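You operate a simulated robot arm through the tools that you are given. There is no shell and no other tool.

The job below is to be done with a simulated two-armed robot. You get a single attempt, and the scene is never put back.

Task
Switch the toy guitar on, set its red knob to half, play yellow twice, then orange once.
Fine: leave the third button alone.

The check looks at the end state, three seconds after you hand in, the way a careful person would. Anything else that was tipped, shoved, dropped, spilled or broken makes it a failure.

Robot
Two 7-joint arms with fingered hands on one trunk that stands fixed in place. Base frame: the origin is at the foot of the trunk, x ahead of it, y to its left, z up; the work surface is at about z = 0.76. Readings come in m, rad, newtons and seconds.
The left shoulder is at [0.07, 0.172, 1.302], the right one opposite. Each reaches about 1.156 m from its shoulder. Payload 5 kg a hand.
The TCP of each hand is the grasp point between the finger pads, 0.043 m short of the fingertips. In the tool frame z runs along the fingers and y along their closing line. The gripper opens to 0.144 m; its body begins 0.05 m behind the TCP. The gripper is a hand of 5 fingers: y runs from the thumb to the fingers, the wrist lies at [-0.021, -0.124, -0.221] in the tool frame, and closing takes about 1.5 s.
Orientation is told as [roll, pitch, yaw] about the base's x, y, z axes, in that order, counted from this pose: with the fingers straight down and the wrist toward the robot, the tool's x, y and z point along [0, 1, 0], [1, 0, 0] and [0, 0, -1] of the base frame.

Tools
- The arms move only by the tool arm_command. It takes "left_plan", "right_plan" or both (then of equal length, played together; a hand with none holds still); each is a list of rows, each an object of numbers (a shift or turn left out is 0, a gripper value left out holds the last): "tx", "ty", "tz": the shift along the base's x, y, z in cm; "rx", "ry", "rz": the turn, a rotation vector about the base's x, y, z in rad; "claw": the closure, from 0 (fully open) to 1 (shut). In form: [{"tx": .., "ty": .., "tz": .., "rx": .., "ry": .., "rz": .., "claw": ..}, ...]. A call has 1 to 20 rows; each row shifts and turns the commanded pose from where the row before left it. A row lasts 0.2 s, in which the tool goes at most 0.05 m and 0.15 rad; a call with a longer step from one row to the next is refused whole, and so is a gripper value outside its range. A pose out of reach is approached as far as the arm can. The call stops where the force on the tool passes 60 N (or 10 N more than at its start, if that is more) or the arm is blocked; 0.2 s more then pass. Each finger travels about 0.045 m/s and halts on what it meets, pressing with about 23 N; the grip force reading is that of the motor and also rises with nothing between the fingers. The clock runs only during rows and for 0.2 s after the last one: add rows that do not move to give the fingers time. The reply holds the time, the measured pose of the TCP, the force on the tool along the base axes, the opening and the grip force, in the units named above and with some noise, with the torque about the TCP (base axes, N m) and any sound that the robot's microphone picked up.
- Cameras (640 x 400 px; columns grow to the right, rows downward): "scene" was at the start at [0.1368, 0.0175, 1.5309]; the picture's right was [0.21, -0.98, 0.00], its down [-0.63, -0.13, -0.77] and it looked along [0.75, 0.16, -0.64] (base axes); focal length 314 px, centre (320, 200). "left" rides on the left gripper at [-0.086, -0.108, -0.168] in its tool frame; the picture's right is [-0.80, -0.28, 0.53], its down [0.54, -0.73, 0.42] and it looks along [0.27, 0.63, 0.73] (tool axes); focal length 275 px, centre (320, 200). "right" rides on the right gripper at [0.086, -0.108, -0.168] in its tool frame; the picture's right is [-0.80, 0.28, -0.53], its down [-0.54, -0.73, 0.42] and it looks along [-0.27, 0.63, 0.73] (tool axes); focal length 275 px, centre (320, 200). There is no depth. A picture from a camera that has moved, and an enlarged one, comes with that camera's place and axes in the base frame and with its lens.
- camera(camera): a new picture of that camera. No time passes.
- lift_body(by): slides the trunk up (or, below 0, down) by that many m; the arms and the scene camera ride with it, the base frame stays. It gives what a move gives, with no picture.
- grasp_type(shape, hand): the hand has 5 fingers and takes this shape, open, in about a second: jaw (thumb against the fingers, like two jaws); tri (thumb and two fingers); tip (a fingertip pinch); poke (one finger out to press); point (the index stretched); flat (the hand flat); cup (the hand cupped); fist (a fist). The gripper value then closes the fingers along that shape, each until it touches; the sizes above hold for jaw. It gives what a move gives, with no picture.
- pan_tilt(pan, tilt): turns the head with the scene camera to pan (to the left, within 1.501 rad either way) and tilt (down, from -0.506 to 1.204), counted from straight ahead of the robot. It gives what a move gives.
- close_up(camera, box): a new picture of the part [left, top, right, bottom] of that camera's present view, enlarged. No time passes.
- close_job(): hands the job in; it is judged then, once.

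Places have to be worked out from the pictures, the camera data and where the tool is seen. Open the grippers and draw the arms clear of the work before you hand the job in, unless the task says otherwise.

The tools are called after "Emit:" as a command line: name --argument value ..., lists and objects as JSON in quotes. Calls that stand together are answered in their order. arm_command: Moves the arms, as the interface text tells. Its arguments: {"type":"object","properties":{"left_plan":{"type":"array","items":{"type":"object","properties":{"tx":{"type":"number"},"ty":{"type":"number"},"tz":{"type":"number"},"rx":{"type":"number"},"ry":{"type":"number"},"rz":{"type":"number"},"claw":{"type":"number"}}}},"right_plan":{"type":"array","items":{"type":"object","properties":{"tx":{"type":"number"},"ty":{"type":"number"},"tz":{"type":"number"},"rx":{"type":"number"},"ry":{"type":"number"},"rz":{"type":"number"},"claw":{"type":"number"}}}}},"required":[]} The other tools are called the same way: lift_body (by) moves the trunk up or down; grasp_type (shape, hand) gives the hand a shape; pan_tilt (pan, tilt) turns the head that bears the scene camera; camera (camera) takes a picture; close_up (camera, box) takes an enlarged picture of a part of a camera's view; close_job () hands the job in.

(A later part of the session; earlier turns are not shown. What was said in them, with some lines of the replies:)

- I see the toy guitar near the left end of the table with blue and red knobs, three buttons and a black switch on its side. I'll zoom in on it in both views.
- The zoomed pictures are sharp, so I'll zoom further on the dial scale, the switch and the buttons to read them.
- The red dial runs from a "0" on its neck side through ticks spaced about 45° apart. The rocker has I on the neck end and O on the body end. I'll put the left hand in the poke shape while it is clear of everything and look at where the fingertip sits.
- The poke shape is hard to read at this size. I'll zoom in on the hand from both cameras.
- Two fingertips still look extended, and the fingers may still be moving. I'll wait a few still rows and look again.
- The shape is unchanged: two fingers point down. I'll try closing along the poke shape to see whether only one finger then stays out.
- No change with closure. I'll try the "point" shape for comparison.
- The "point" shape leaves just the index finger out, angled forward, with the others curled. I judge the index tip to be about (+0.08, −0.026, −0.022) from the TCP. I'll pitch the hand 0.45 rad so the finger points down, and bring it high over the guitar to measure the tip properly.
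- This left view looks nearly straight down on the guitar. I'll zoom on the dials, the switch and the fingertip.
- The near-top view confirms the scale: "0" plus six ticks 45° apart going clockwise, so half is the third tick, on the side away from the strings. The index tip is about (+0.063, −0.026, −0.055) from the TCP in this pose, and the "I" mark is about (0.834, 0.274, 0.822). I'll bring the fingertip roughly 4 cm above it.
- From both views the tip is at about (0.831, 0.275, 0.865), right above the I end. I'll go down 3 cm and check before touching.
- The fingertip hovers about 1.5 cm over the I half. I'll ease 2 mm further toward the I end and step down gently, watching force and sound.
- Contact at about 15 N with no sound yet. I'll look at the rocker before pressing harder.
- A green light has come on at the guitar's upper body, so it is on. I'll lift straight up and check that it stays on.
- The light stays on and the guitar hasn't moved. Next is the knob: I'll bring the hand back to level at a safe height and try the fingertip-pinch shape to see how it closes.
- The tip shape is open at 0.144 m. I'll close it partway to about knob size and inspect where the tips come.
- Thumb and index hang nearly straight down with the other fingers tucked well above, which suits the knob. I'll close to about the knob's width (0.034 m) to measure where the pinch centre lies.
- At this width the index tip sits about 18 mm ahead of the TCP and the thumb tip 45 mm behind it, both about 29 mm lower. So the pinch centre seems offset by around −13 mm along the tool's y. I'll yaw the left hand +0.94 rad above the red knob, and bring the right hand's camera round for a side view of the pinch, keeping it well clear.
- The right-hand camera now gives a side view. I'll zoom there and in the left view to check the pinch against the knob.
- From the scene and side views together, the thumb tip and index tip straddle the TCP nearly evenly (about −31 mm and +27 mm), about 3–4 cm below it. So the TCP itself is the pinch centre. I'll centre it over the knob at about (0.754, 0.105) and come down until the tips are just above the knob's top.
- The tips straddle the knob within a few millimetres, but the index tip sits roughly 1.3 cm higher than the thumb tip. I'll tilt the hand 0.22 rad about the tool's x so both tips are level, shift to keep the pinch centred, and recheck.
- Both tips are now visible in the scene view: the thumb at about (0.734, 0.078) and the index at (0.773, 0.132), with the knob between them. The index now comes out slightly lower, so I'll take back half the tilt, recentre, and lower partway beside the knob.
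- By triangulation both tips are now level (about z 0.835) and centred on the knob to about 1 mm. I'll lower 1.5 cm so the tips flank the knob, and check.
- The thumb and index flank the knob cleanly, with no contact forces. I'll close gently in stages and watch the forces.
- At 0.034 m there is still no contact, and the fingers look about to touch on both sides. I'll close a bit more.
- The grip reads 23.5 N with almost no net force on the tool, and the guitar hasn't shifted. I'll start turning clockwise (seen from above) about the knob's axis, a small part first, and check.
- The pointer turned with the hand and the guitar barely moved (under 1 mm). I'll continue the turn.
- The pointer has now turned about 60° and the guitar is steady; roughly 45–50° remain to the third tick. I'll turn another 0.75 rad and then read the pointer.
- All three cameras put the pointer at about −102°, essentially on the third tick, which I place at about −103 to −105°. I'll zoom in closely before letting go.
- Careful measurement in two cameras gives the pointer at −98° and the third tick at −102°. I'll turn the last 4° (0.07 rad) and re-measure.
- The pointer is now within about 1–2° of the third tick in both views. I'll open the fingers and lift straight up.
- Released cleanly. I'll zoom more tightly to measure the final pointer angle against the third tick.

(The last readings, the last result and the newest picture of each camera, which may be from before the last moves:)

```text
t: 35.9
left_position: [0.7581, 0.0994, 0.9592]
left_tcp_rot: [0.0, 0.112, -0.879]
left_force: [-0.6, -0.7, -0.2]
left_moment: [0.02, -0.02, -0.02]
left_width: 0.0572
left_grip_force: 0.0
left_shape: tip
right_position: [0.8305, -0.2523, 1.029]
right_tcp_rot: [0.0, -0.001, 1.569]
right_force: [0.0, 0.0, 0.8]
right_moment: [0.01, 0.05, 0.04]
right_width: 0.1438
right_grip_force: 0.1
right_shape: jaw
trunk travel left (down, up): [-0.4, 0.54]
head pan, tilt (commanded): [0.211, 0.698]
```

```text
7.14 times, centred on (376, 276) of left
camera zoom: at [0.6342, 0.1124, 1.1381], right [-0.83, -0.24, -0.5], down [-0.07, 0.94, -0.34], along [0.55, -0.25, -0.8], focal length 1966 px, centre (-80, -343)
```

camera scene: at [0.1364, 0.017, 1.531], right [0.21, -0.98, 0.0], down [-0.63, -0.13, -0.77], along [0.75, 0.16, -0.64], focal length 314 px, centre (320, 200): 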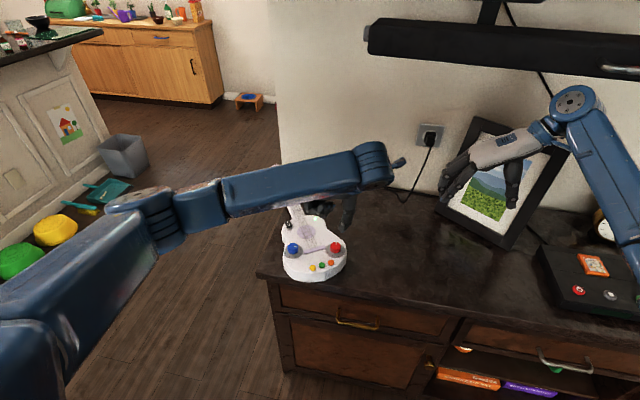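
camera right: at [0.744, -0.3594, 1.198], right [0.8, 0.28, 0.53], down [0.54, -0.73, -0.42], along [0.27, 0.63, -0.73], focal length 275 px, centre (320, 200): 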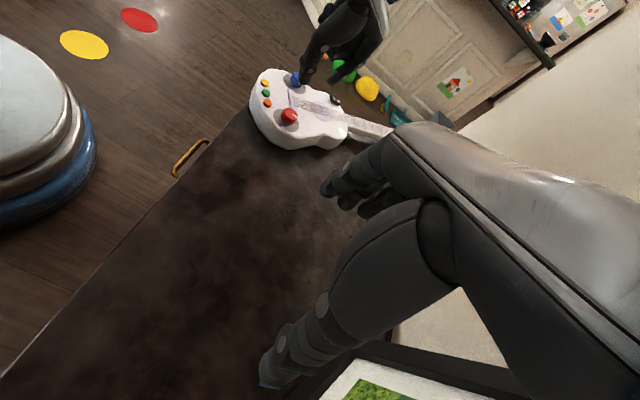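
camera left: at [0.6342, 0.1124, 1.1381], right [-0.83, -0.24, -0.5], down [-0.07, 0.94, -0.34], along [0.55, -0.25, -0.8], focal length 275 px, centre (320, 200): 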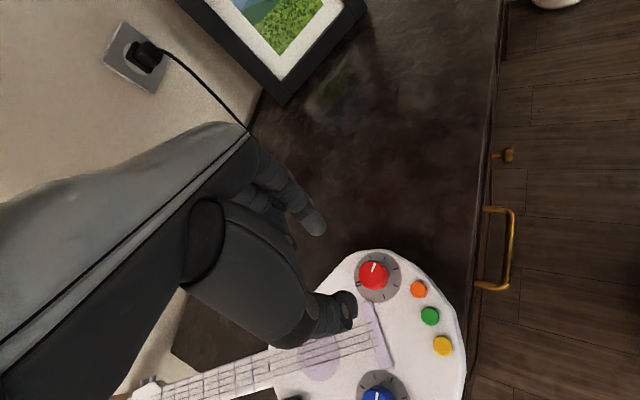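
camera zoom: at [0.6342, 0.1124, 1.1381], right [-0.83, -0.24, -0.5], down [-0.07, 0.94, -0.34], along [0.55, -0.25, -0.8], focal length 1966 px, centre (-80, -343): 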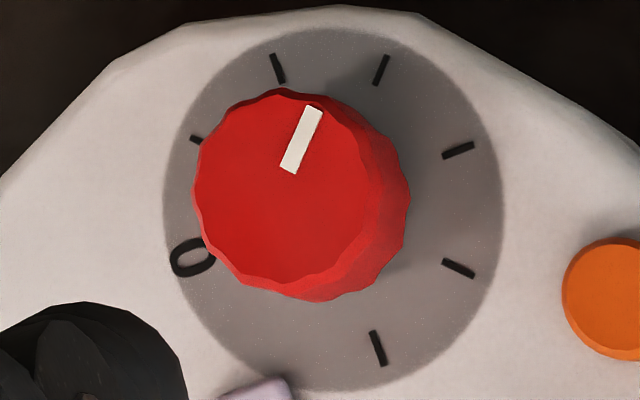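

Every mark is visible now: the pointer is at −100.7° and the third tick at −102.4°, so the setting is 0.496, essentially half. I'll raise the hand, unwind the yaw and tilt, and return to the "point" shape with the same 0.45 rad pitch as before, high over the front of the guitar.

Emit:
arm_command --left_plan '[{"tz": 3.0}, {"tz": 3.0}, {"tx": -1.5, "ty": 1.0, "rz": 0.1465}, {"tx": -1.5, "ty": 1.0, "rz": 0.1465}, {"tx": -1.5, "ty": 1.0, "rz": 0.1465}, {"tx": -1.5, "ty": 1.0, "rz": 0.1465}, {"tx": -1.5, "ty": 1.0, "rz": 0.1465}, {"tx": -1.5, "ty": 1.0, "rz": 0.1465}, {"tx": -1.6, "ty": 0.6, "ry": 0.113}, {"tx": -2.0, "ty": 0.7, "ry": 0.113}, {"tx": -2.0, "ty": 0.7, "ry": 0.113}, {"tx": 0}]'

Emit:
grasp_type --hand "left" --shape "point"

Emit:
arm_command --left_plan '[{"tx": 0}, {"tx": 0}, {"tx": 0}, {"tx": 0}]'

Emit:
camera --camera "scene"

Emit:
close_up --camera "left" --box '[240, 40, 560, 240]'

Emit:
close_up --camera "scene" --box '[280, 235, 352, 280]'

```text
t: 38.5
left_position: [0.613, 0.1803, 1.0192]
left_tcp_rot: [0.001, 0.449, 0.0]
left_force: [-0.2, 0.0, -0.7]
left_moment: [0.01, 0.0, 0.01]
left_width: 0.0574
left_grip_force: 0.0
left_shape: tip
right_position: [0.8305, -0.2518, 1.0282]
right_tcp_rot: [0.0, 0.002, 1.568]
right_force: [0.5, 0.7, 0.0]
right_moment: [-0.01, 0.0, 0.0]
right_width: 0.1433
right_grip_force: 0.1
right_shape: jaw
trunk travel left (down, up): [-0.4, 0.54]
head pan, tilt (commanded): [0.211, 0.698]
```

```text
t: 39.4
left_position: [0.613, 0.18, 1.0202]
left_tcp_rot: [0.001, 0.449, -0.001]
left_force: [0.4, -0.1, -0.5]
left_moment: [-0.01, -0.02, -0.01]
left_width: 0.1363
left_grip_force: 0.2
left_shape: point
right_position: [0.8307, -0.251, 1.0299]
right_tcp_rot: [0.002, 0.001, 1.568]
right_force: [-0.2, 0.2, -0.1]
right_moment: [0.0, 0.01, 0.03]
right_width: 0.1437
right_grip_force: 0.1
right_shape: jaw
trunk travel left (down, up): [-0.4, 0.54]
head pan, tilt (commanded): [0.211, 0.698]
```

```text
t: 40.4
left_position: [0.6137, 0.1798, 1.0197]
left_tcp_rot: [0.0, 0.449, 0.001]
left_force: [0.7, -0.7, -0.5]
left_moment: [-0.01, 0.0, -0.02]
left_width: 0.1363
left_grip_force: 0.1
left_shape: point
right_position: [0.831, -0.2501, 1.0292]
right_tcp_rot: [0.001, 0.0, 1.569]
right_force: [0.0, 0.6, -0.1]
right_moment: [0.01, 0.01, 0.03]
right_width: 0.1436
right_grip_force: 0.1
right_shape: jaw
trunk travel left (down, up): [-0.4, 0.54]
head pan, tilt (commanded): [0.211, 0.698]
```

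```text
taken
camera scene: at [0.1369, 0.0174, 1.5309], right [0.21, -0.98, 0.0], down [-0.63, -0.13, -0.77], along [0.75, 0.16, -0.64], focal length 314 px, centre (320, 200)
```

scene: 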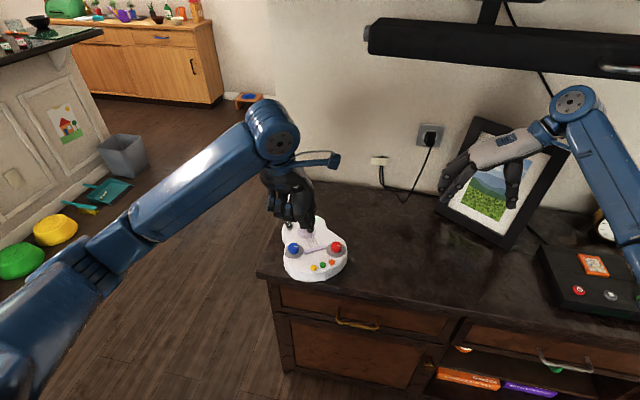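

```text
2.00 times, centred on (400, 140) of left
camera zoom: at [0.5868, 0.0927, 1.2178], right [-0.49, -0.8, -0.36], down [-0.84, 0.54, -0.07], along [0.25, 0.27, -0.93], focal length 551 px, centre (160, 320)
```

zoom: 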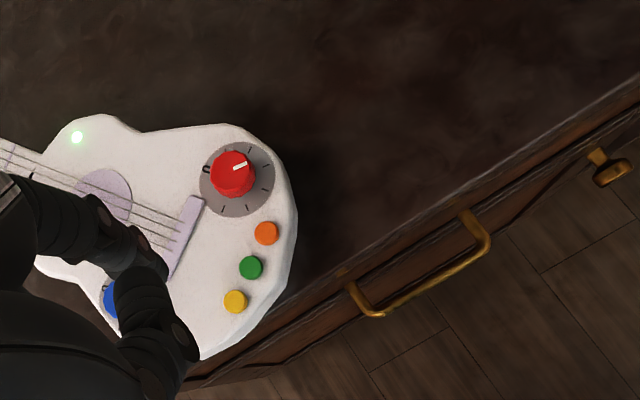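

```text
8.89 times, centred on (316, 258) of scene
camera zoom: at [0.1369, 0.0174, 1.5309], right [0.21, -0.98, 0.0], down [-0.63, -0.13, -0.77], along [0.75, 0.16, -0.64], focal length 2791 px, centre (356, -311)
```

zoom: 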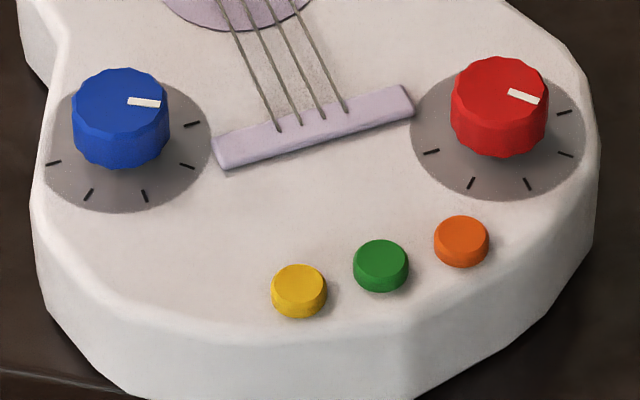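

The guitar has shifted only about 2 mm, and the red knob reads on the third tick. The width reading differs from last time, so I'll check the finger shape before pressing anything.

Emit:
close_up --camera "left" --box '[230, 120, 350, 220]'

Emit:
close_up --camera "scene" --box '[250, 160, 350, 290]'

Emit:
close_up --camera "right" --box '[220, 0, 340, 120]'

```text
4.00 times, centred on (290, 170) of left
camera zoom: at [0.5868, 0.0927, 1.2178], right [-0.49, -0.8, -0.36], down [-0.84, 0.54, -0.07], along [0.25, 0.27, -0.93], focal length 1101 px, centre (440, 320)
```

zoom: 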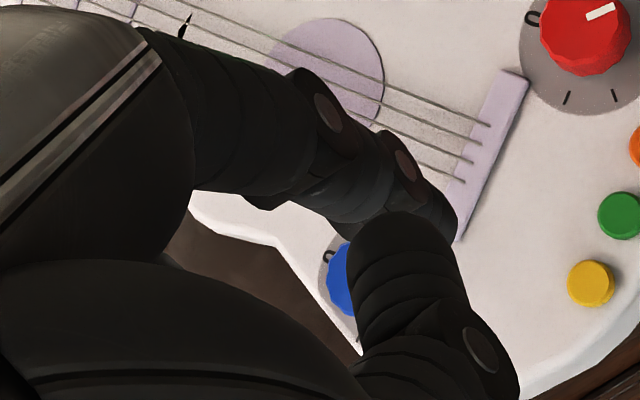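

```text
3.08 times, centred on (300, 225) of scene
camera zoom: at [0.1369, 0.0174, 1.5309], right [0.21, -0.98, 0.0], down [-0.63, -0.13, -0.77], along [0.75, 0.16, -0.64], focal length 966 px, centre (382, 123)
```

zoom: 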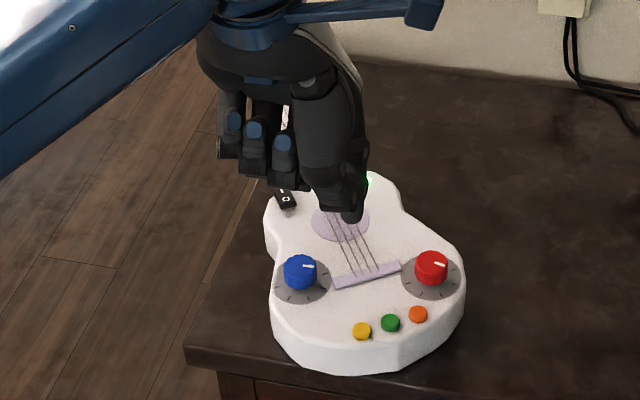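

```text
3.33 times, centred on (280, 60) of right
camera zoom: at [0.7443, -0.3588, 1.1978], right [0.8, 0.28, 0.53], down [0.54, -0.73, -0.42], along [0.27, 0.63, -0.73], focal length 918 px, centre (453, 667)
```

zoom: 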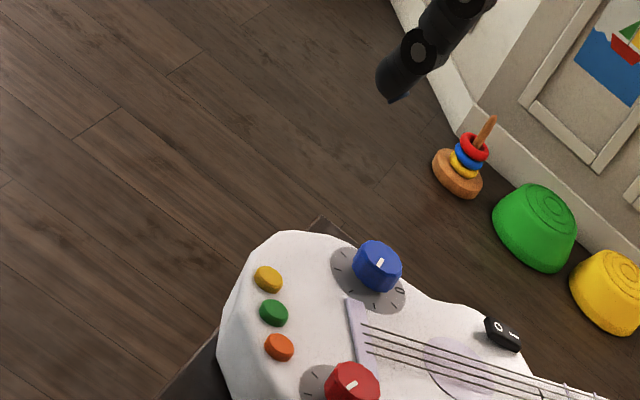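

The hand shape is the same as before. I'll lower so the fingertip hovers about 2 cm above the yellow button (about (0.676, 0.152, 0.819)) and then compare tip and button directly in all views.

Emit:
arm_command --left_plan '[{"tx": -0.2, "ty": -0.2, "tz": -3.5}, {"tx": -0.2, "ty": -0.2, "tz": -3.5}, {"tz": -2.5}, {"tz": -2.0}, {"tz": 0}]'

Emit:
close_up --camera "left" --box '[280, 110, 420, 210]'

Emit:
close_up --camera "scene" --box '[285, 225, 349, 289]'

Emit:
close_up --camera "right" --box '[240, 40, 320, 120]'

```text
t: 41.6
left_position: [0.6076, 0.1768, 0.9034]
left_tcp_rot: [0.0, 0.448, -0.002]
left_force: [-0.4, 0.7, -0.4]
left_moment: [0.01, 0.02, 0.01]
left_width: 0.1366
left_grip_force: 0.0
left_shape: point
right_position: [0.8304, -0.2525, 1.0291]
right_tcp_rot: [0.0, -0.002, 1.569]
right_force: [-0.2, 0.1, 0.1]
right_moment: [0.04, 0.04, -0.01]
right_width: 0.1437
right_grip_force: 0.0
right_shape: jaw
trunk travel left (down, up): [-0.4, 0.54]
head pan, tilt (commanded): [0.211, 0.698]
```

```text
4.00 times, centred on (350, 160) of left
camera zoom: at [0.5819, 0.0894, 1.1019], right [-0.49, -0.8, -0.36], down [-0.84, 0.54, -0.07], along [0.25, 0.27, -0.93], focal length 1101 px, centre (200, 360)
```

zoom: 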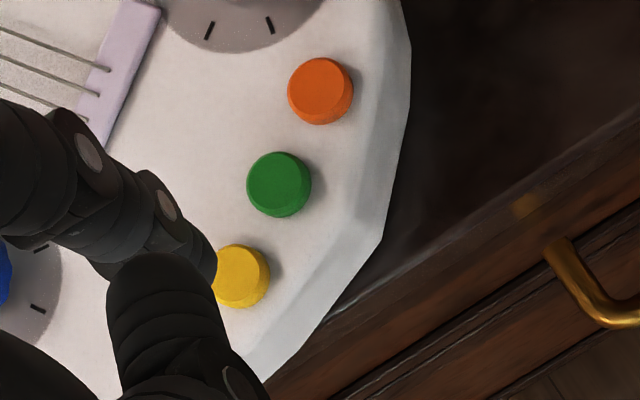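

```text
6.25 times, centred on (317, 257) of scene
camera zoom: at [0.1368, 0.0172, 1.531], right [0.21, -0.98, 0.0], down [-0.63, -0.13, -0.77], along [0.75, 0.16, -0.64], focal length 1962 px, centre (339, -156)
```

zoom: 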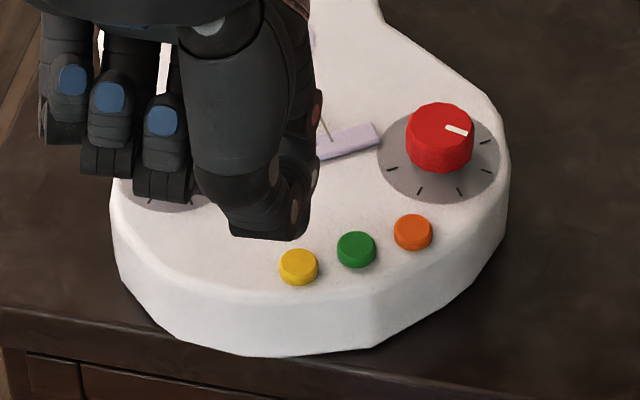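

```text
5.00 times, centred on (280, 80) of right
camera zoom: at [0.7442, -0.3589, 1.1978], right [0.8, 0.28, 0.53], down [0.54, -0.73, -0.42], along [0.27, 0.63, -0.73], focal length 1376 px, centre (520, 800)
```

zoom: 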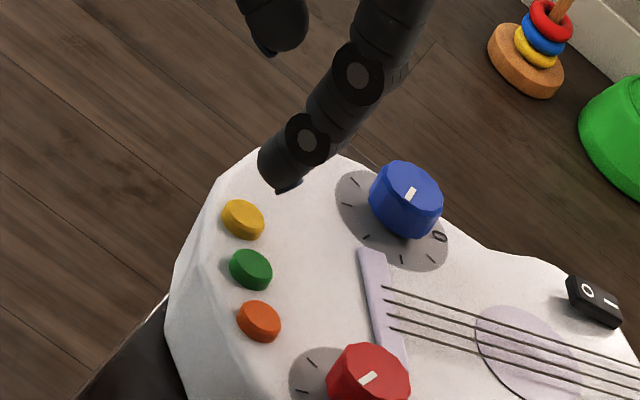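

Comparing tip and yellow button in the left and right views, the tip is about 3–4 mm too far forward and roughly 2 cm above the button. I'll shift back 3.5 mm and lower 1.4 cm to verify before pressing.

Emit:
arm_command --left_plan '[{"tx": -0.35, "tz": -0.5}, {"tz": -0.5}, {"tz": -0.4}, {"tz": 0}]'

Emit:
close_up --camera "right" --box '[255, 60, 295, 100]'

Emit:
close_up --camera "left" --box '[300, 150, 364, 200]'

Emit:
close_up --camera "scene" --box '[300, 250, 340, 280]'

```text
t: 42.6
left_position: [0.6069, 0.1774, 0.8916]
left_tcp_rot: [0.0, 0.45, -0.003]
left_force: [0.5, 0.2, -0.7]
left_moment: [-0.02, 0.01, -0.05]
left_width: 0.1362
left_grip_force: 0.1
left_shape: point
right_position: [0.8316, -0.2516, 1.0296]
right_tcp_rot: [0.001, 0.0, 1.569]
right_force: [0.7, 0.0, 0.5]
right_moment: [0.01, -0.01, 0.01]
right_width: 0.1437
right_grip_force: 0.1
right_shape: jaw
trunk travel left (down, up): [-0.4, 0.54]
head pan, tilt (commanded): [0.211, 0.698]
```

```text
10.00 times, centred on (275, 80) of right
camera zoom: at [0.7442, -0.3588, 1.1978], right [0.8, 0.28, 0.53], down [0.54, -0.73, -0.42], along [0.27, 0.63, -0.73], focal length 2753 px, centre (770, 1400)
```

zoom: 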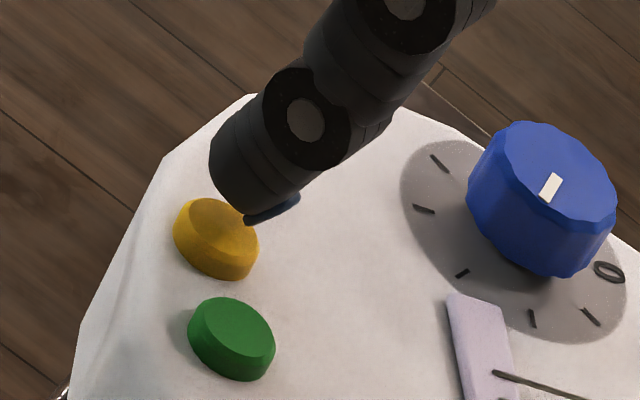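

```text
8.00 times, centred on (332, 175) of left
camera zoom: at [0.5791, 0.09, 1.089], right [-0.49, -0.8, -0.36], down [-0.84, 0.54, -0.07], along [0.25, 0.27, -0.93], focal length 2202 px, centre (224, 400)
```

zoom: 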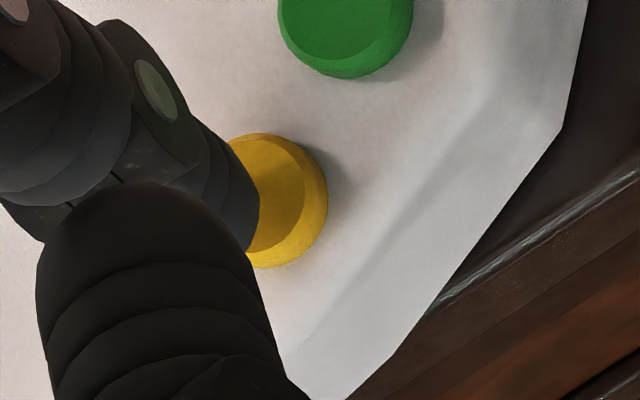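

```text
13.33 times, centred on (320, 265) of scene
camera zoom: at [0.1368, 0.0173, 1.5309], right [0.21, -0.98, 0.0], down [-0.63, -0.13, -0.77], along [0.75, 0.16, -0.64], focal length 4186 px, centre (320, -667)
```

zoom: 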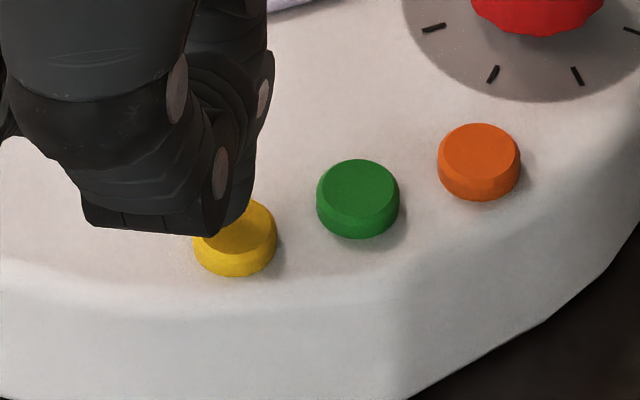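

Both views predict the tip landing within a few mm of the yellow button's centre. I'll step down slowly for the first yellow press and watch force and sound.

Emit:
arm_command --left_plan '[{"tz": -0.3}, {"tz": -0.3}, {"tz": -0.3}]'

```text
t: 43.4
left_position: [0.6049, 0.1756, 0.8821]
left_tcp_rot: [0.0, 0.448, -0.001]
left_force: [-0.6, 0.8, 1.8]
left_moment: [-0.01, -0.2, 0.04]
left_width: 0.1364
left_grip_force: 0.2
left_shape: point
right_position: [0.8309, -0.2511, 1.0306]
right_tcp_rot: [-0.003, -0.002, 1.568]
right_force: [-0.2, 0.2, -0.8]
right_moment: [-0.01, -0.02, 0.0]
right_width: 0.1439
right_grip_force: 0.0
right_shape: jaw
trunk travel left (down, up): [-0.4, 0.54]
head pan, tilt (commanded): [0.211, 0.698]
heard: click
```

A click was heard at about 2 N of contact. I'll look at the button before doing anything else.

Emit:
close_up --camera "right" --box '[255, 60, 295, 100]'

Emit:
close_up --camera "scene" --box '[300, 250, 340, 280]'

Emit:
close_up --camera "scene" --box '[260, 180, 370, 290]'

```text
10.00 times, centred on (275, 80) of right
camera zoom: at [0.7442, -0.3587, 1.1979], right [0.8, 0.28, 0.53], down [0.54, -0.73, -0.42], along [0.27, 0.63, -0.73], focal length 2753 px, centre (770, 1400)
```

zoom: 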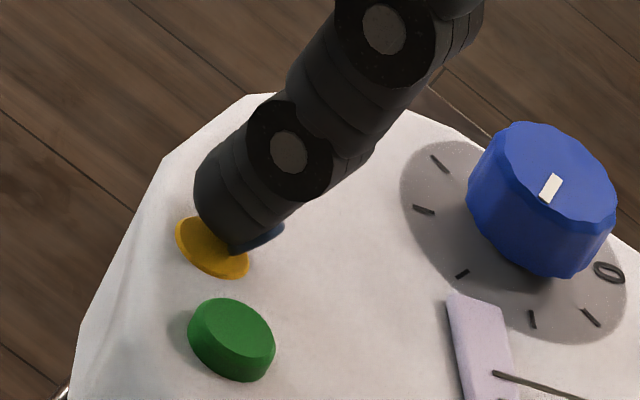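

```text
13.33 times, centred on (320, 265) of scene
camera zoom: at [0.1367, 0.0174, 1.531], right [0.21, -0.98, 0.0], down [-0.63, -0.13, -0.77], along [0.75, 0.16, -0.64], focal length 4186 px, centre (320, -667)
```

zoom: 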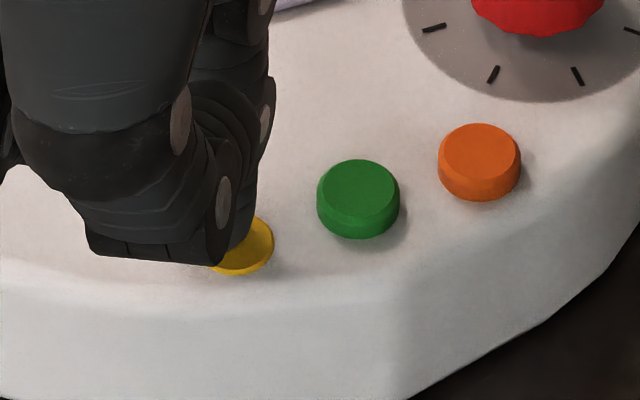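

```text
3.64 times, centred on (315, 235) of scene
camera zoom: at [0.1367, 0.0174, 1.531], right [0.21, -0.98, 0.0], down [-0.63, -0.13, -0.77], along [0.75, 0.16, -0.64], focal length 1142 px, centre (338, 73)
```

zoom: 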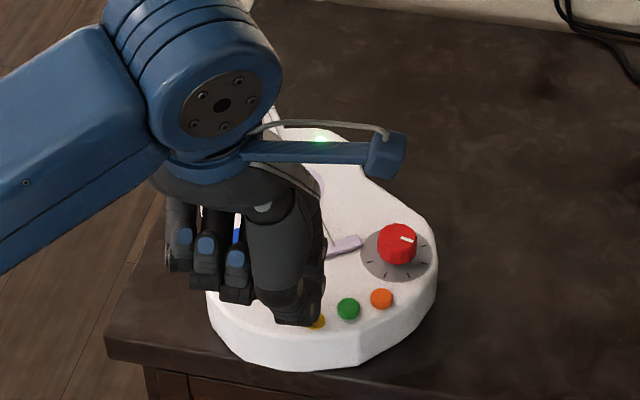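

The yellow button is visibly pressed down flush, so that is the first yellow press. I'll lift clear by 1.5 cm and check it springs back.

Emit:
arm_command --left_plan '[{"tz": 0.5}, {"tz": 0.5}, {"tz": 0.5}, {"tz": 0}, {"tz": 0}]'

Emit:
close_up --camera "right" --box '[255, 60, 295, 100]'

Emit:
close_up --camera "scene" --box '[260, 180, 370, 290]'

```text
t: 44.6
left_position: [0.6053, 0.1768, 0.8972]
left_tcp_rot: [-0.002, 0.448, 0.002]
left_force: [0.2, 0.3, 0.6]
left_moment: [0.0, -0.02, -0.03]
left_width: 0.0
left_grip_force: 0.0
left_shape: point
right_position: [0.8316, -0.2516, 1.0289]
right_tcp_rot: [0.0, 0.0, 1.57]
right_force: [0.6, -0.8, -0.5]
right_moment: [0.0, -0.01, -0.01]
right_width: 0.1437
right_grip_force: 0.2
right_shape: jaw
trunk travel left (down, up): [-0.4, 0.54]
head pan, tilt (commanded): [0.211, 0.698]
```

```text
10.00 times, centred on (275, 80) of right
camera zoom: at [0.7443, -0.3588, 1.1978], right [0.8, 0.28, 0.53], down [0.54, -0.73, -0.42], along [0.27, 0.63, -0.73], focal length 2753 px, centre (770, 1400)
```

zoom: 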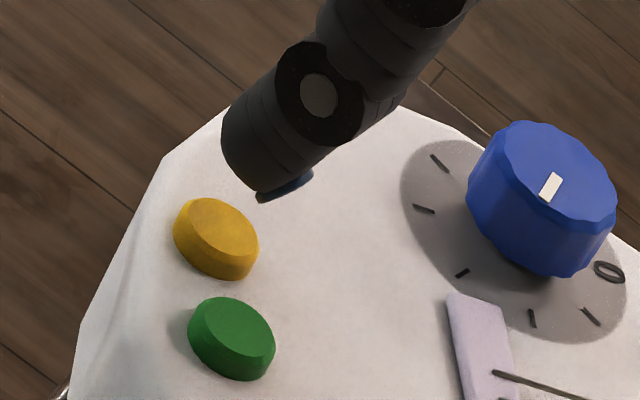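

```text
3.64 times, centred on (315, 235) of scene
camera zoom: at [0.1369, 0.0173, 1.5309], right [0.21, -0.98, 0.0], down [-0.63, -0.13, -0.77], along [0.75, 0.16, -0.64], focal length 1142 px, centre (338, 73)
```

zoom: 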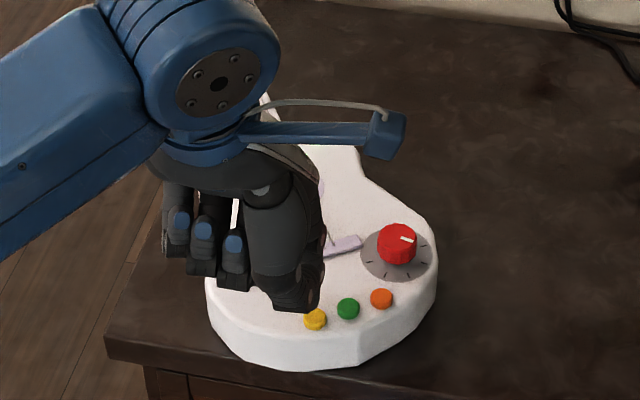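

The yellow button sprang back, and only one click was heard. Now the second yellow press, with the same stroke.

Emit:
arm_command --left_plan '[{"tz": -0.6}, {"tz": -0.3}, {"tz": -0.3}, {"tz": -0.3}]'

```text
t: 45.6
left_position: [0.6051, 0.1763, 0.8823]
left_tcp_rot: [0.001, 0.449, 0.001]
left_force: [0.2, -0.3, 3.0]
left_moment: [-0.03, -0.23, 0.04]
left_width: 0.1362
left_grip_force: 0.0
left_shape: point
right_position: [0.8315, -0.2516, 1.029]
right_tcp_rot: [0.0, 0.0, 1.57]
right_force: [-0.1, -0.1, -0.1]
right_moment: [0.02, -0.02, -0.04]
right_width: 0.1438
right_grip_force: 0.2
right_shape: jaw
trunk travel left (down, up): [-0.4, 0.54]
head pan, tilt (commanded): [0.211, 0.698]
heard: click
```

Second click heard: yellow has been played twice. I'll lift straight up and move over toward orange, offset (+2.7, −5.0 cm) from here, which includes a small centring correction away from green.

Emit:
arm_command --left_plan '[{"tz": 0.5}, {"tz": 1.0}, {"tz": 1.5}, {"tx": 1.35, "ty": -2.5}, {"tx": 1.35, "ty": -2.5}, {"tz": 0}, {"tz": 0}]'

Emit:
close_up --camera "right" --box '[250, 65, 306, 121]'

Emit:
close_up --camera "left" --box '[280, 110, 420, 210]'

Emit:
close_up --camera "scene" --box '[285, 225, 349, 289]'

```text
t: 47.2
left_position: [0.631, 0.1258, 0.9119]
left_tcp_rot: [-0.001, 0.451, 0.0]
left_force: [0.6, 0.2, -0.1]
left_moment: [0.03, -0.02, 0.0]
left_width: 0.1363
left_grip_force: 0.0
left_shape: point
right_position: [0.8318, -0.2524, 1.0274]
right_tcp_rot: [0.001, 0.0, 1.569]
right_force: [0.4, -0.6, -0.4]
right_moment: [-0.03, 0.0, -0.01]
right_width: 0.1437
right_grip_force: 0.1
right_shape: jaw
trunk travel left (down, up): [-0.4, 0.54]
head pan, tilt (commanded): [0.211, 0.698]
```

```text
7.14 times, centred on (278, 93) of right
camera zoom: at [0.7445, -0.3593, 1.1974], right [0.8, 0.28, 0.53], down [0.54, -0.73, -0.42], along [0.27, 0.63, -0.73], focal length 1966 px, centre (620, 964)
```

zoom: 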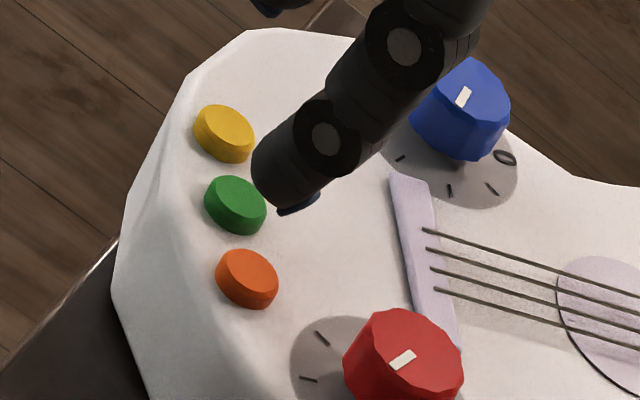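

```text
4.00 times, centred on (350, 160) of left
camera zoom: at [0.6046, 0.0383, 1.1097], right [-0.49, -0.8, -0.36], down [-0.84, 0.54, -0.07], along [0.25, 0.27, -0.93], focal length 1101 px, centre (200, 360)
```

zoom: 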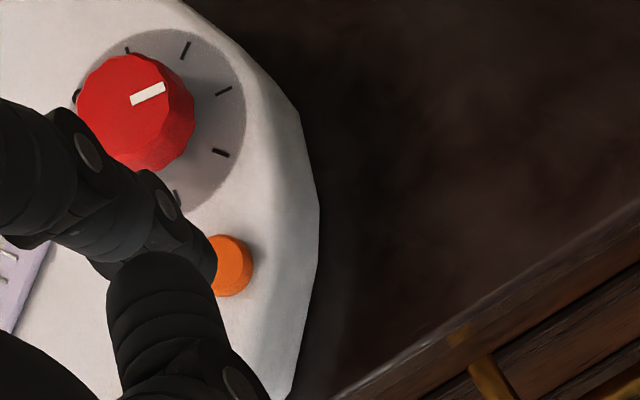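

```text
6.25 times, centred on (317, 257) of scene
camera zoom: at [0.1373, 0.0168, 1.5309], right [0.21, -0.98, 0.0], down [-0.63, -0.13, -0.77], along [0.75, 0.16, -0.64], focal length 1962 px, centre (339, -156)
```

zoom: 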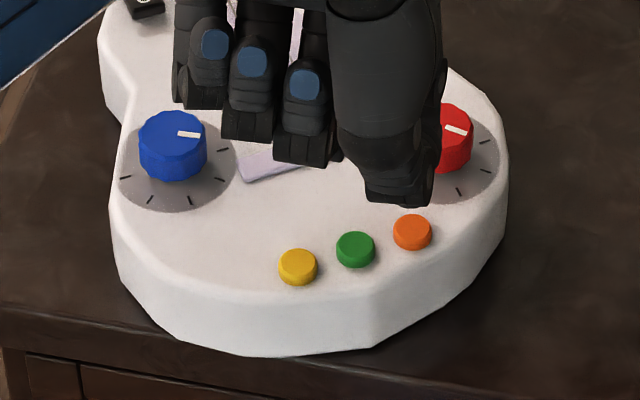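

Yellow has sprung back. Using the earlier press as a reference, the side view predicts the tip will land within about 1 mm of orange's centre. I'll lower 1.7 cm and verify once more.

Emit:
arm_command --left_plan '[{"tz": -0.6}, {"tz": -0.6}, {"tz": -0.5}, {"tz": 0}]'

Emit:
close_up --camera "right" --box '[255, 75, 295, 115]'

Emit:
close_up --camera "left" --box '[300, 150, 364, 200]'

Emit:
close_up --camera "scene" --box '[310, 245, 350, 275]'

```text
t: 48.2
left_position: [0.6315, 0.1261, 0.8938]
left_tcp_rot: [-0.001, 0.451, -0.001]
left_force: [-0.5, 0.5, -0.2]
left_moment: [0.01, 0.0, 0.05]
left_width: 0.1359
left_grip_force: 0.0
left_shape: point
right_position: [0.8314, -0.2519, 1.0299]
right_tcp_rot: [0.0, -0.001, 1.57]
right_force: [0.3, -0.9, 0.2]
right_moment: [-0.02, 0.02, 0.03]
right_width: 0.1436
right_grip_force: 0.0
right_shape: jaw
trunk travel left (down, up): [-0.4, 0.54]
head pan, tilt (commanded): [0.211, 0.698]
```

```text
10.00 times, centred on (275, 95) of right
camera zoom: at [0.7443, -0.3589, 1.1977], right [0.8, 0.28, 0.53], down [0.54, -0.73, -0.42], along [0.27, 0.63, -0.73], focal length 2753 px, centre (770, 1250)
```

zoom: 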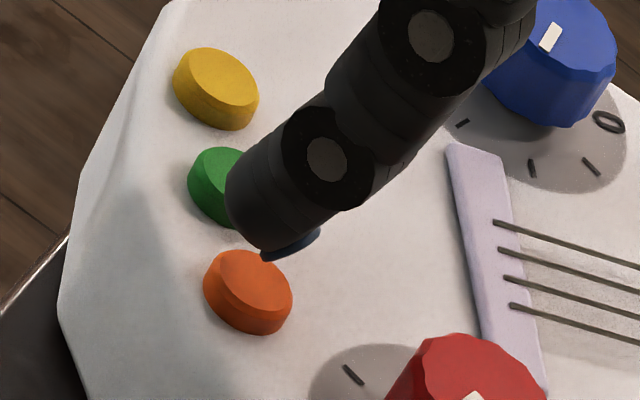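

```text
8.00 times, centred on (332, 175) of left
camera zoom: at [0.6052, 0.0398, 1.0928], right [-0.49, -0.8, -0.36], down [-0.84, 0.54, -0.07], along [0.25, 0.27, -0.93], focal length 2202 px, centre (224, 400)
```

zoom: 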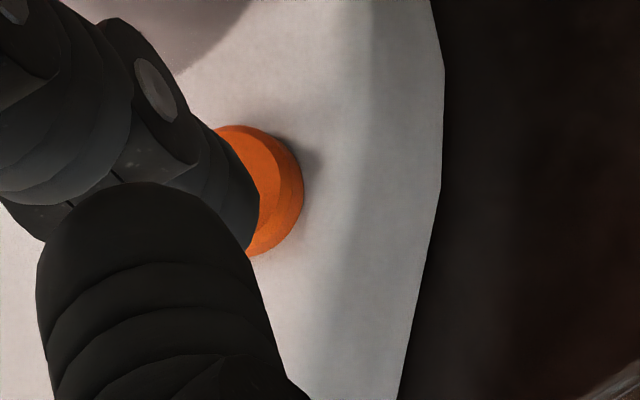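

```text
13.33 times, centred on (330, 260) of scene
camera zoom: at [0.1369, 0.0173, 1.5309], right [0.21, -0.98, 0.0], down [-0.63, -0.13, -0.77], along [0.75, 0.16, -0.64], focal length 4186 px, centre (187, -600)
```

zoom: 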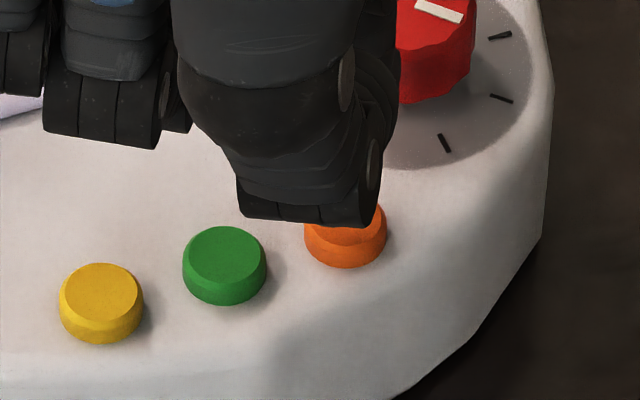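

Left view shows orange even better centred under the tip than yellow was. Pressing orange once, to the same depth.

Emit:
arm_command --left_plan '[{"tz": -0.4}, {"tz": -0.3}, {"tz": -0.3}, {"tz": -0.3}]'

```text
t: 49.2
left_position: [0.633, 0.1259, 0.8829]
left_tcp_rot: [-0.001, 0.449, -0.004]
left_force: [0.5, -0.2, 2.4]
left_moment: [-0.04, -0.13, 0.01]
left_width: 0.1365
left_grip_force: 0.0
left_shape: point
right_position: [0.8304, -0.252, 1.0298]
right_tcp_rot: [-0.001, -0.003, 1.568]
right_force: [-0.6, 0.2, -0.3]
right_moment: [-0.02, 0.0, 0.0]
right_width: 0.1435
right_grip_force: 0.0
right_shape: jaw
trunk travel left (down, up): [-0.4, 0.54]
head pan, tilt (commanded): [0.211, 0.698]
heard: click
```

A click was heard for orange. Before lifting I'll confirm that only orange is pressed and green is untouched.

Emit:
close_up --camera "right" --box '[255, 75, 295, 115]'

Emit:
close_up --camera "scene" --box '[310, 245, 350, 275]'

```text
10.00 times, centred on (275, 95) of right
camera zoom: at [0.7441, -0.3588, 1.198], right [0.8, 0.28, 0.53], down [0.54, -0.73, -0.42], along [0.27, 0.63, -0.73], focal length 2753 px, centre (770, 1250)
```

zoom: 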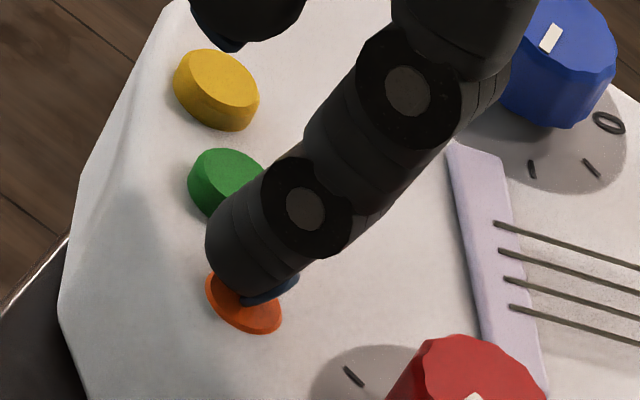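

```text
13.33 times, centred on (330, 260) of scene
camera zoom: at [0.1366, 0.0173, 1.531], right [0.21, -0.98, 0.0], down [-0.63, -0.13, -0.77], along [0.75, 0.16, -0.64], focal length 4186 px, centre (187, -600)
```

zoom: 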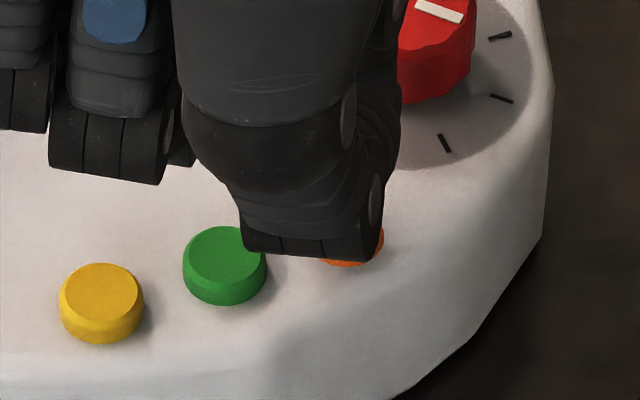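

Only orange is down; green and yellow are at full height. I'll lift straight up, then draw the left arm back to its starting area.

Emit:
arm_command --left_plan '[{"tz": 0.5}, {"tz": 1.0}, {"tz": 2.0}, {"tz": 4.0}, {"tz": 4.0}, {"tz": 4.0}, {"tz": 4.0}, {"ty": 4.5, "tz": 1.0, "ry": -0.075}, {"ty": 4.5, "tz": 1.0, "ry": -0.075}, {"ty": 4.5, "tz": 1.0, "ry": -0.075}, {"ty": 4.5, "tz": 1.0, "ry": -0.075}, {"ty": 4.5, "tz": 1.0, "ry": -0.075}, {"ty": 4.5, "tz": 1.0, "ry": -0.075}, {"ty": 4.5}, {"ty": 4.5}, {"ty": 0}]'

Emit:
grasp_type --hand "left" --shape "jaw"

Emit:
arm_command --left_plan '[{"claw": 0}, {"claw": 0}, {"claw": 0}, {"claw": 0}, {"claw": 0}, {"claw": 0}, {"claw": 0}, {"claw": 0}, {"claw": 0}, {"claw": 0}, {"claw": 0}, {"claw": 0}]' --right_plan '[{"tx": -0.3, "ty": 0.14, "tz": 1.4, "rz": -0.143}, {"tx": -0.3, "ty": 0.14, "tz": 1.4, "rz": -0.143}, {"tx": -0.3, "ty": 0.14, "tz": 1.4, "rz": -0.143}, {"tx": -0.3, "ty": 0.14, "tz": 1.4, "rz": -0.143}, {"tx": -0.3, "ty": 0.14, "tz": 1.4, "rz": -0.143}, {"tx": -0.3, "ty": 0.14, "tz": 1.4, "rz": -0.143}, {"tx": -0.3, "ty": 0.14, "tz": 1.4, "rz": -0.143}, {"tx": -0.3, "ty": 0.14, "tz": 1.4, "rz": -0.143}, {"tx": -0.3, "ty": 0.14, "tz": 1.4, "rz": -0.143}, {"tx": -0.3, "ty": 0.14, "tz": 1.4, "rz": -0.143}, {"tx": -0.3, "ty": 0.14, "tz": 1.4, "rz": -0.14}, {"tx": 0}]'

Emit:
camera --camera "scene"

Emit:
close_up --camera "scene" --box '[265, 190, 361, 285]'

Emit:
close_up --camera "scene" --box '[325, 235, 357, 259]'

```text
t: 52.6
left_position: [0.634, 0.4858, 1.1375]
left_tcp_rot: [0.001, -0.001, -0.002]
left_force: [0.3, 0.3, 0.7]
left_moment: [0.06, 0.0, 0.01]
left_width: 0.1364
left_grip_force: 0.1
left_shape: point
right_position: [0.8306, -0.2512, 1.0281]
right_tcp_rot: [0.001, 0.0, 1.569]
right_force: [-0.4, -0.1, 0.5]
right_moment: [0.0, 0.02, 0.05]
right_width: 0.1438
right_grip_force: 0.0
right_shape: jaw
trunk travel left (down, up): [-0.4, 0.54]
head pan, tilt (commanded): [0.211, 0.698]
```

```text
t: 53.5
left_position: [0.6333, 0.486, 1.1379]
left_tcp_rot: [-0.001, -0.001, 0.0]
left_force: [-0.6, -0.3, 0.5]
left_moment: [0.0, 0.03, 0.02]
left_width: 0.1437
left_grip_force: 0.1
left_shape: jaw
right_position: [0.8307, -0.2514, 1.0291]
right_tcp_rot: [0.001, 0.001, 1.569]
right_force: [0.4, -0.8, 0.9]
right_moment: [0.0, -0.05, 0.0]
right_width: 0.1436
right_grip_force: 0.0
right_shape: jaw
trunk travel left (down, up): [-0.4, 0.54]
head pan, tilt (commanded): [0.211, 0.698]
```

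```text
t: 56.1
left_position: [0.6333, 0.4873, 1.1384]
left_tcp_rot: [-0.001, 0.0, -0.001]
left_force: [0.0, -0.4, 0.1]
left_moment: [0.03, 0.05, -0.01]
left_width: 0.144
left_grip_force: 0.2
left_shape: jaw
right_position: [0.7975, -0.2369, 1.1834]
right_tcp_rot: [0.0, 0.001, -0.003]
right_force: [-0.9, -1.0, 0.0]
right_moment: [0.04, 0.02, -0.01]
right_width: 0.1438
right_grip_force: 0.0
right_shape: jaw
trunk travel left (down, up): [-0.4, 0.54]
head pan, tilt (commanded): [0.211, 0.698]
```

```text
taken
camera scene: at [0.1369, 0.017, 1.5309], right [0.21, -0.98, 0.0], down [-0.63, -0.13, -0.77], along [0.75, 0.16, -0.64], focal length 314 px, centre (320, 200)
```

scene: 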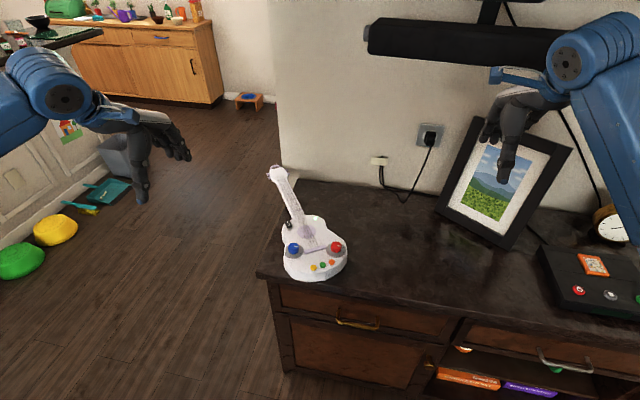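

```text
4.21 times, centred on (313, 238) of scene
camera zoom: at [0.1369, 0.017, 1.5309], right [0.21, -0.98, 0.0], down [-0.63, -0.13, -0.77], along [0.75, 0.16, -0.64], focal length 1322 px, centre (350, 42)
```

zoom: 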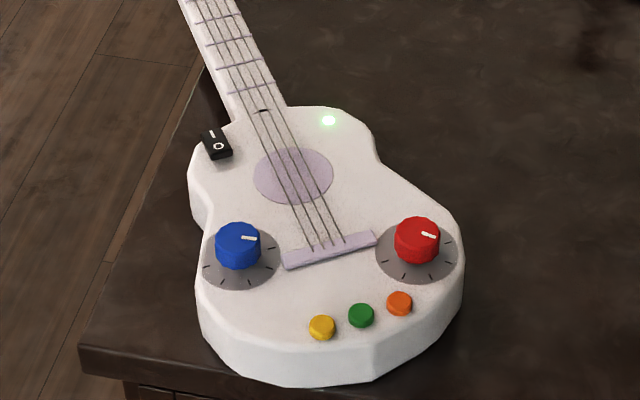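

```text
16.00 times, centred on (341, 247) of scene
camera zoom: at [0.1369, 0.017, 1.5309], right [0.21, -0.98, 0.0], down [-0.63, -0.13, -0.77], along [0.75, 0.16, -0.64], focal length 5023 px, centre (-16, -552)
```

zoom: 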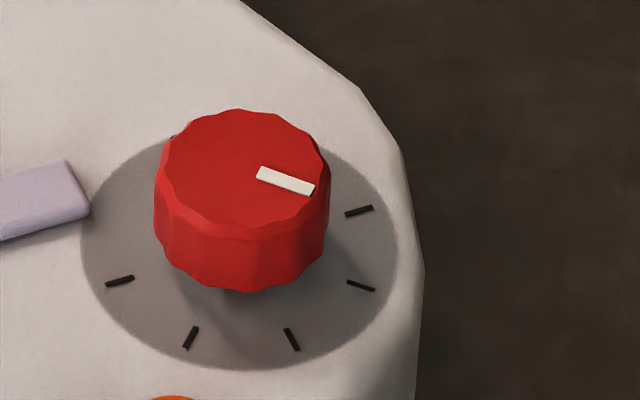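

The light is on, the red pointer rests at the third tick (half), all three buttons are up, the blue knob is unchanged, and both arms are clear with hands open. I'm handing the job in.

Emit:
close_job

```text
The job is handed in.
```

The guitar is on, the red knob is at half, and I played yellow twice and then orange once. I've handed the job in; no result has come back.

- **Switch:** I pressed the I end of the rocker. The green light came on and was still lit at the end.
- **Red knob:** I measured the pointer within about 2° of the third of six ticks, a setting of about 0.496. It had not moved when I checked at the end.
- **Buttons:** Each of the three presses gave one click, and the buttons sprang back. I didn't touch green, which I took to be the third button. The blue knob looks unchanged.
- **Guitar position:** Turning the knob slid the guitar about 2–3 mm on the table. Nothing else was touched.

Both hands are open and the arms are back near where they started.
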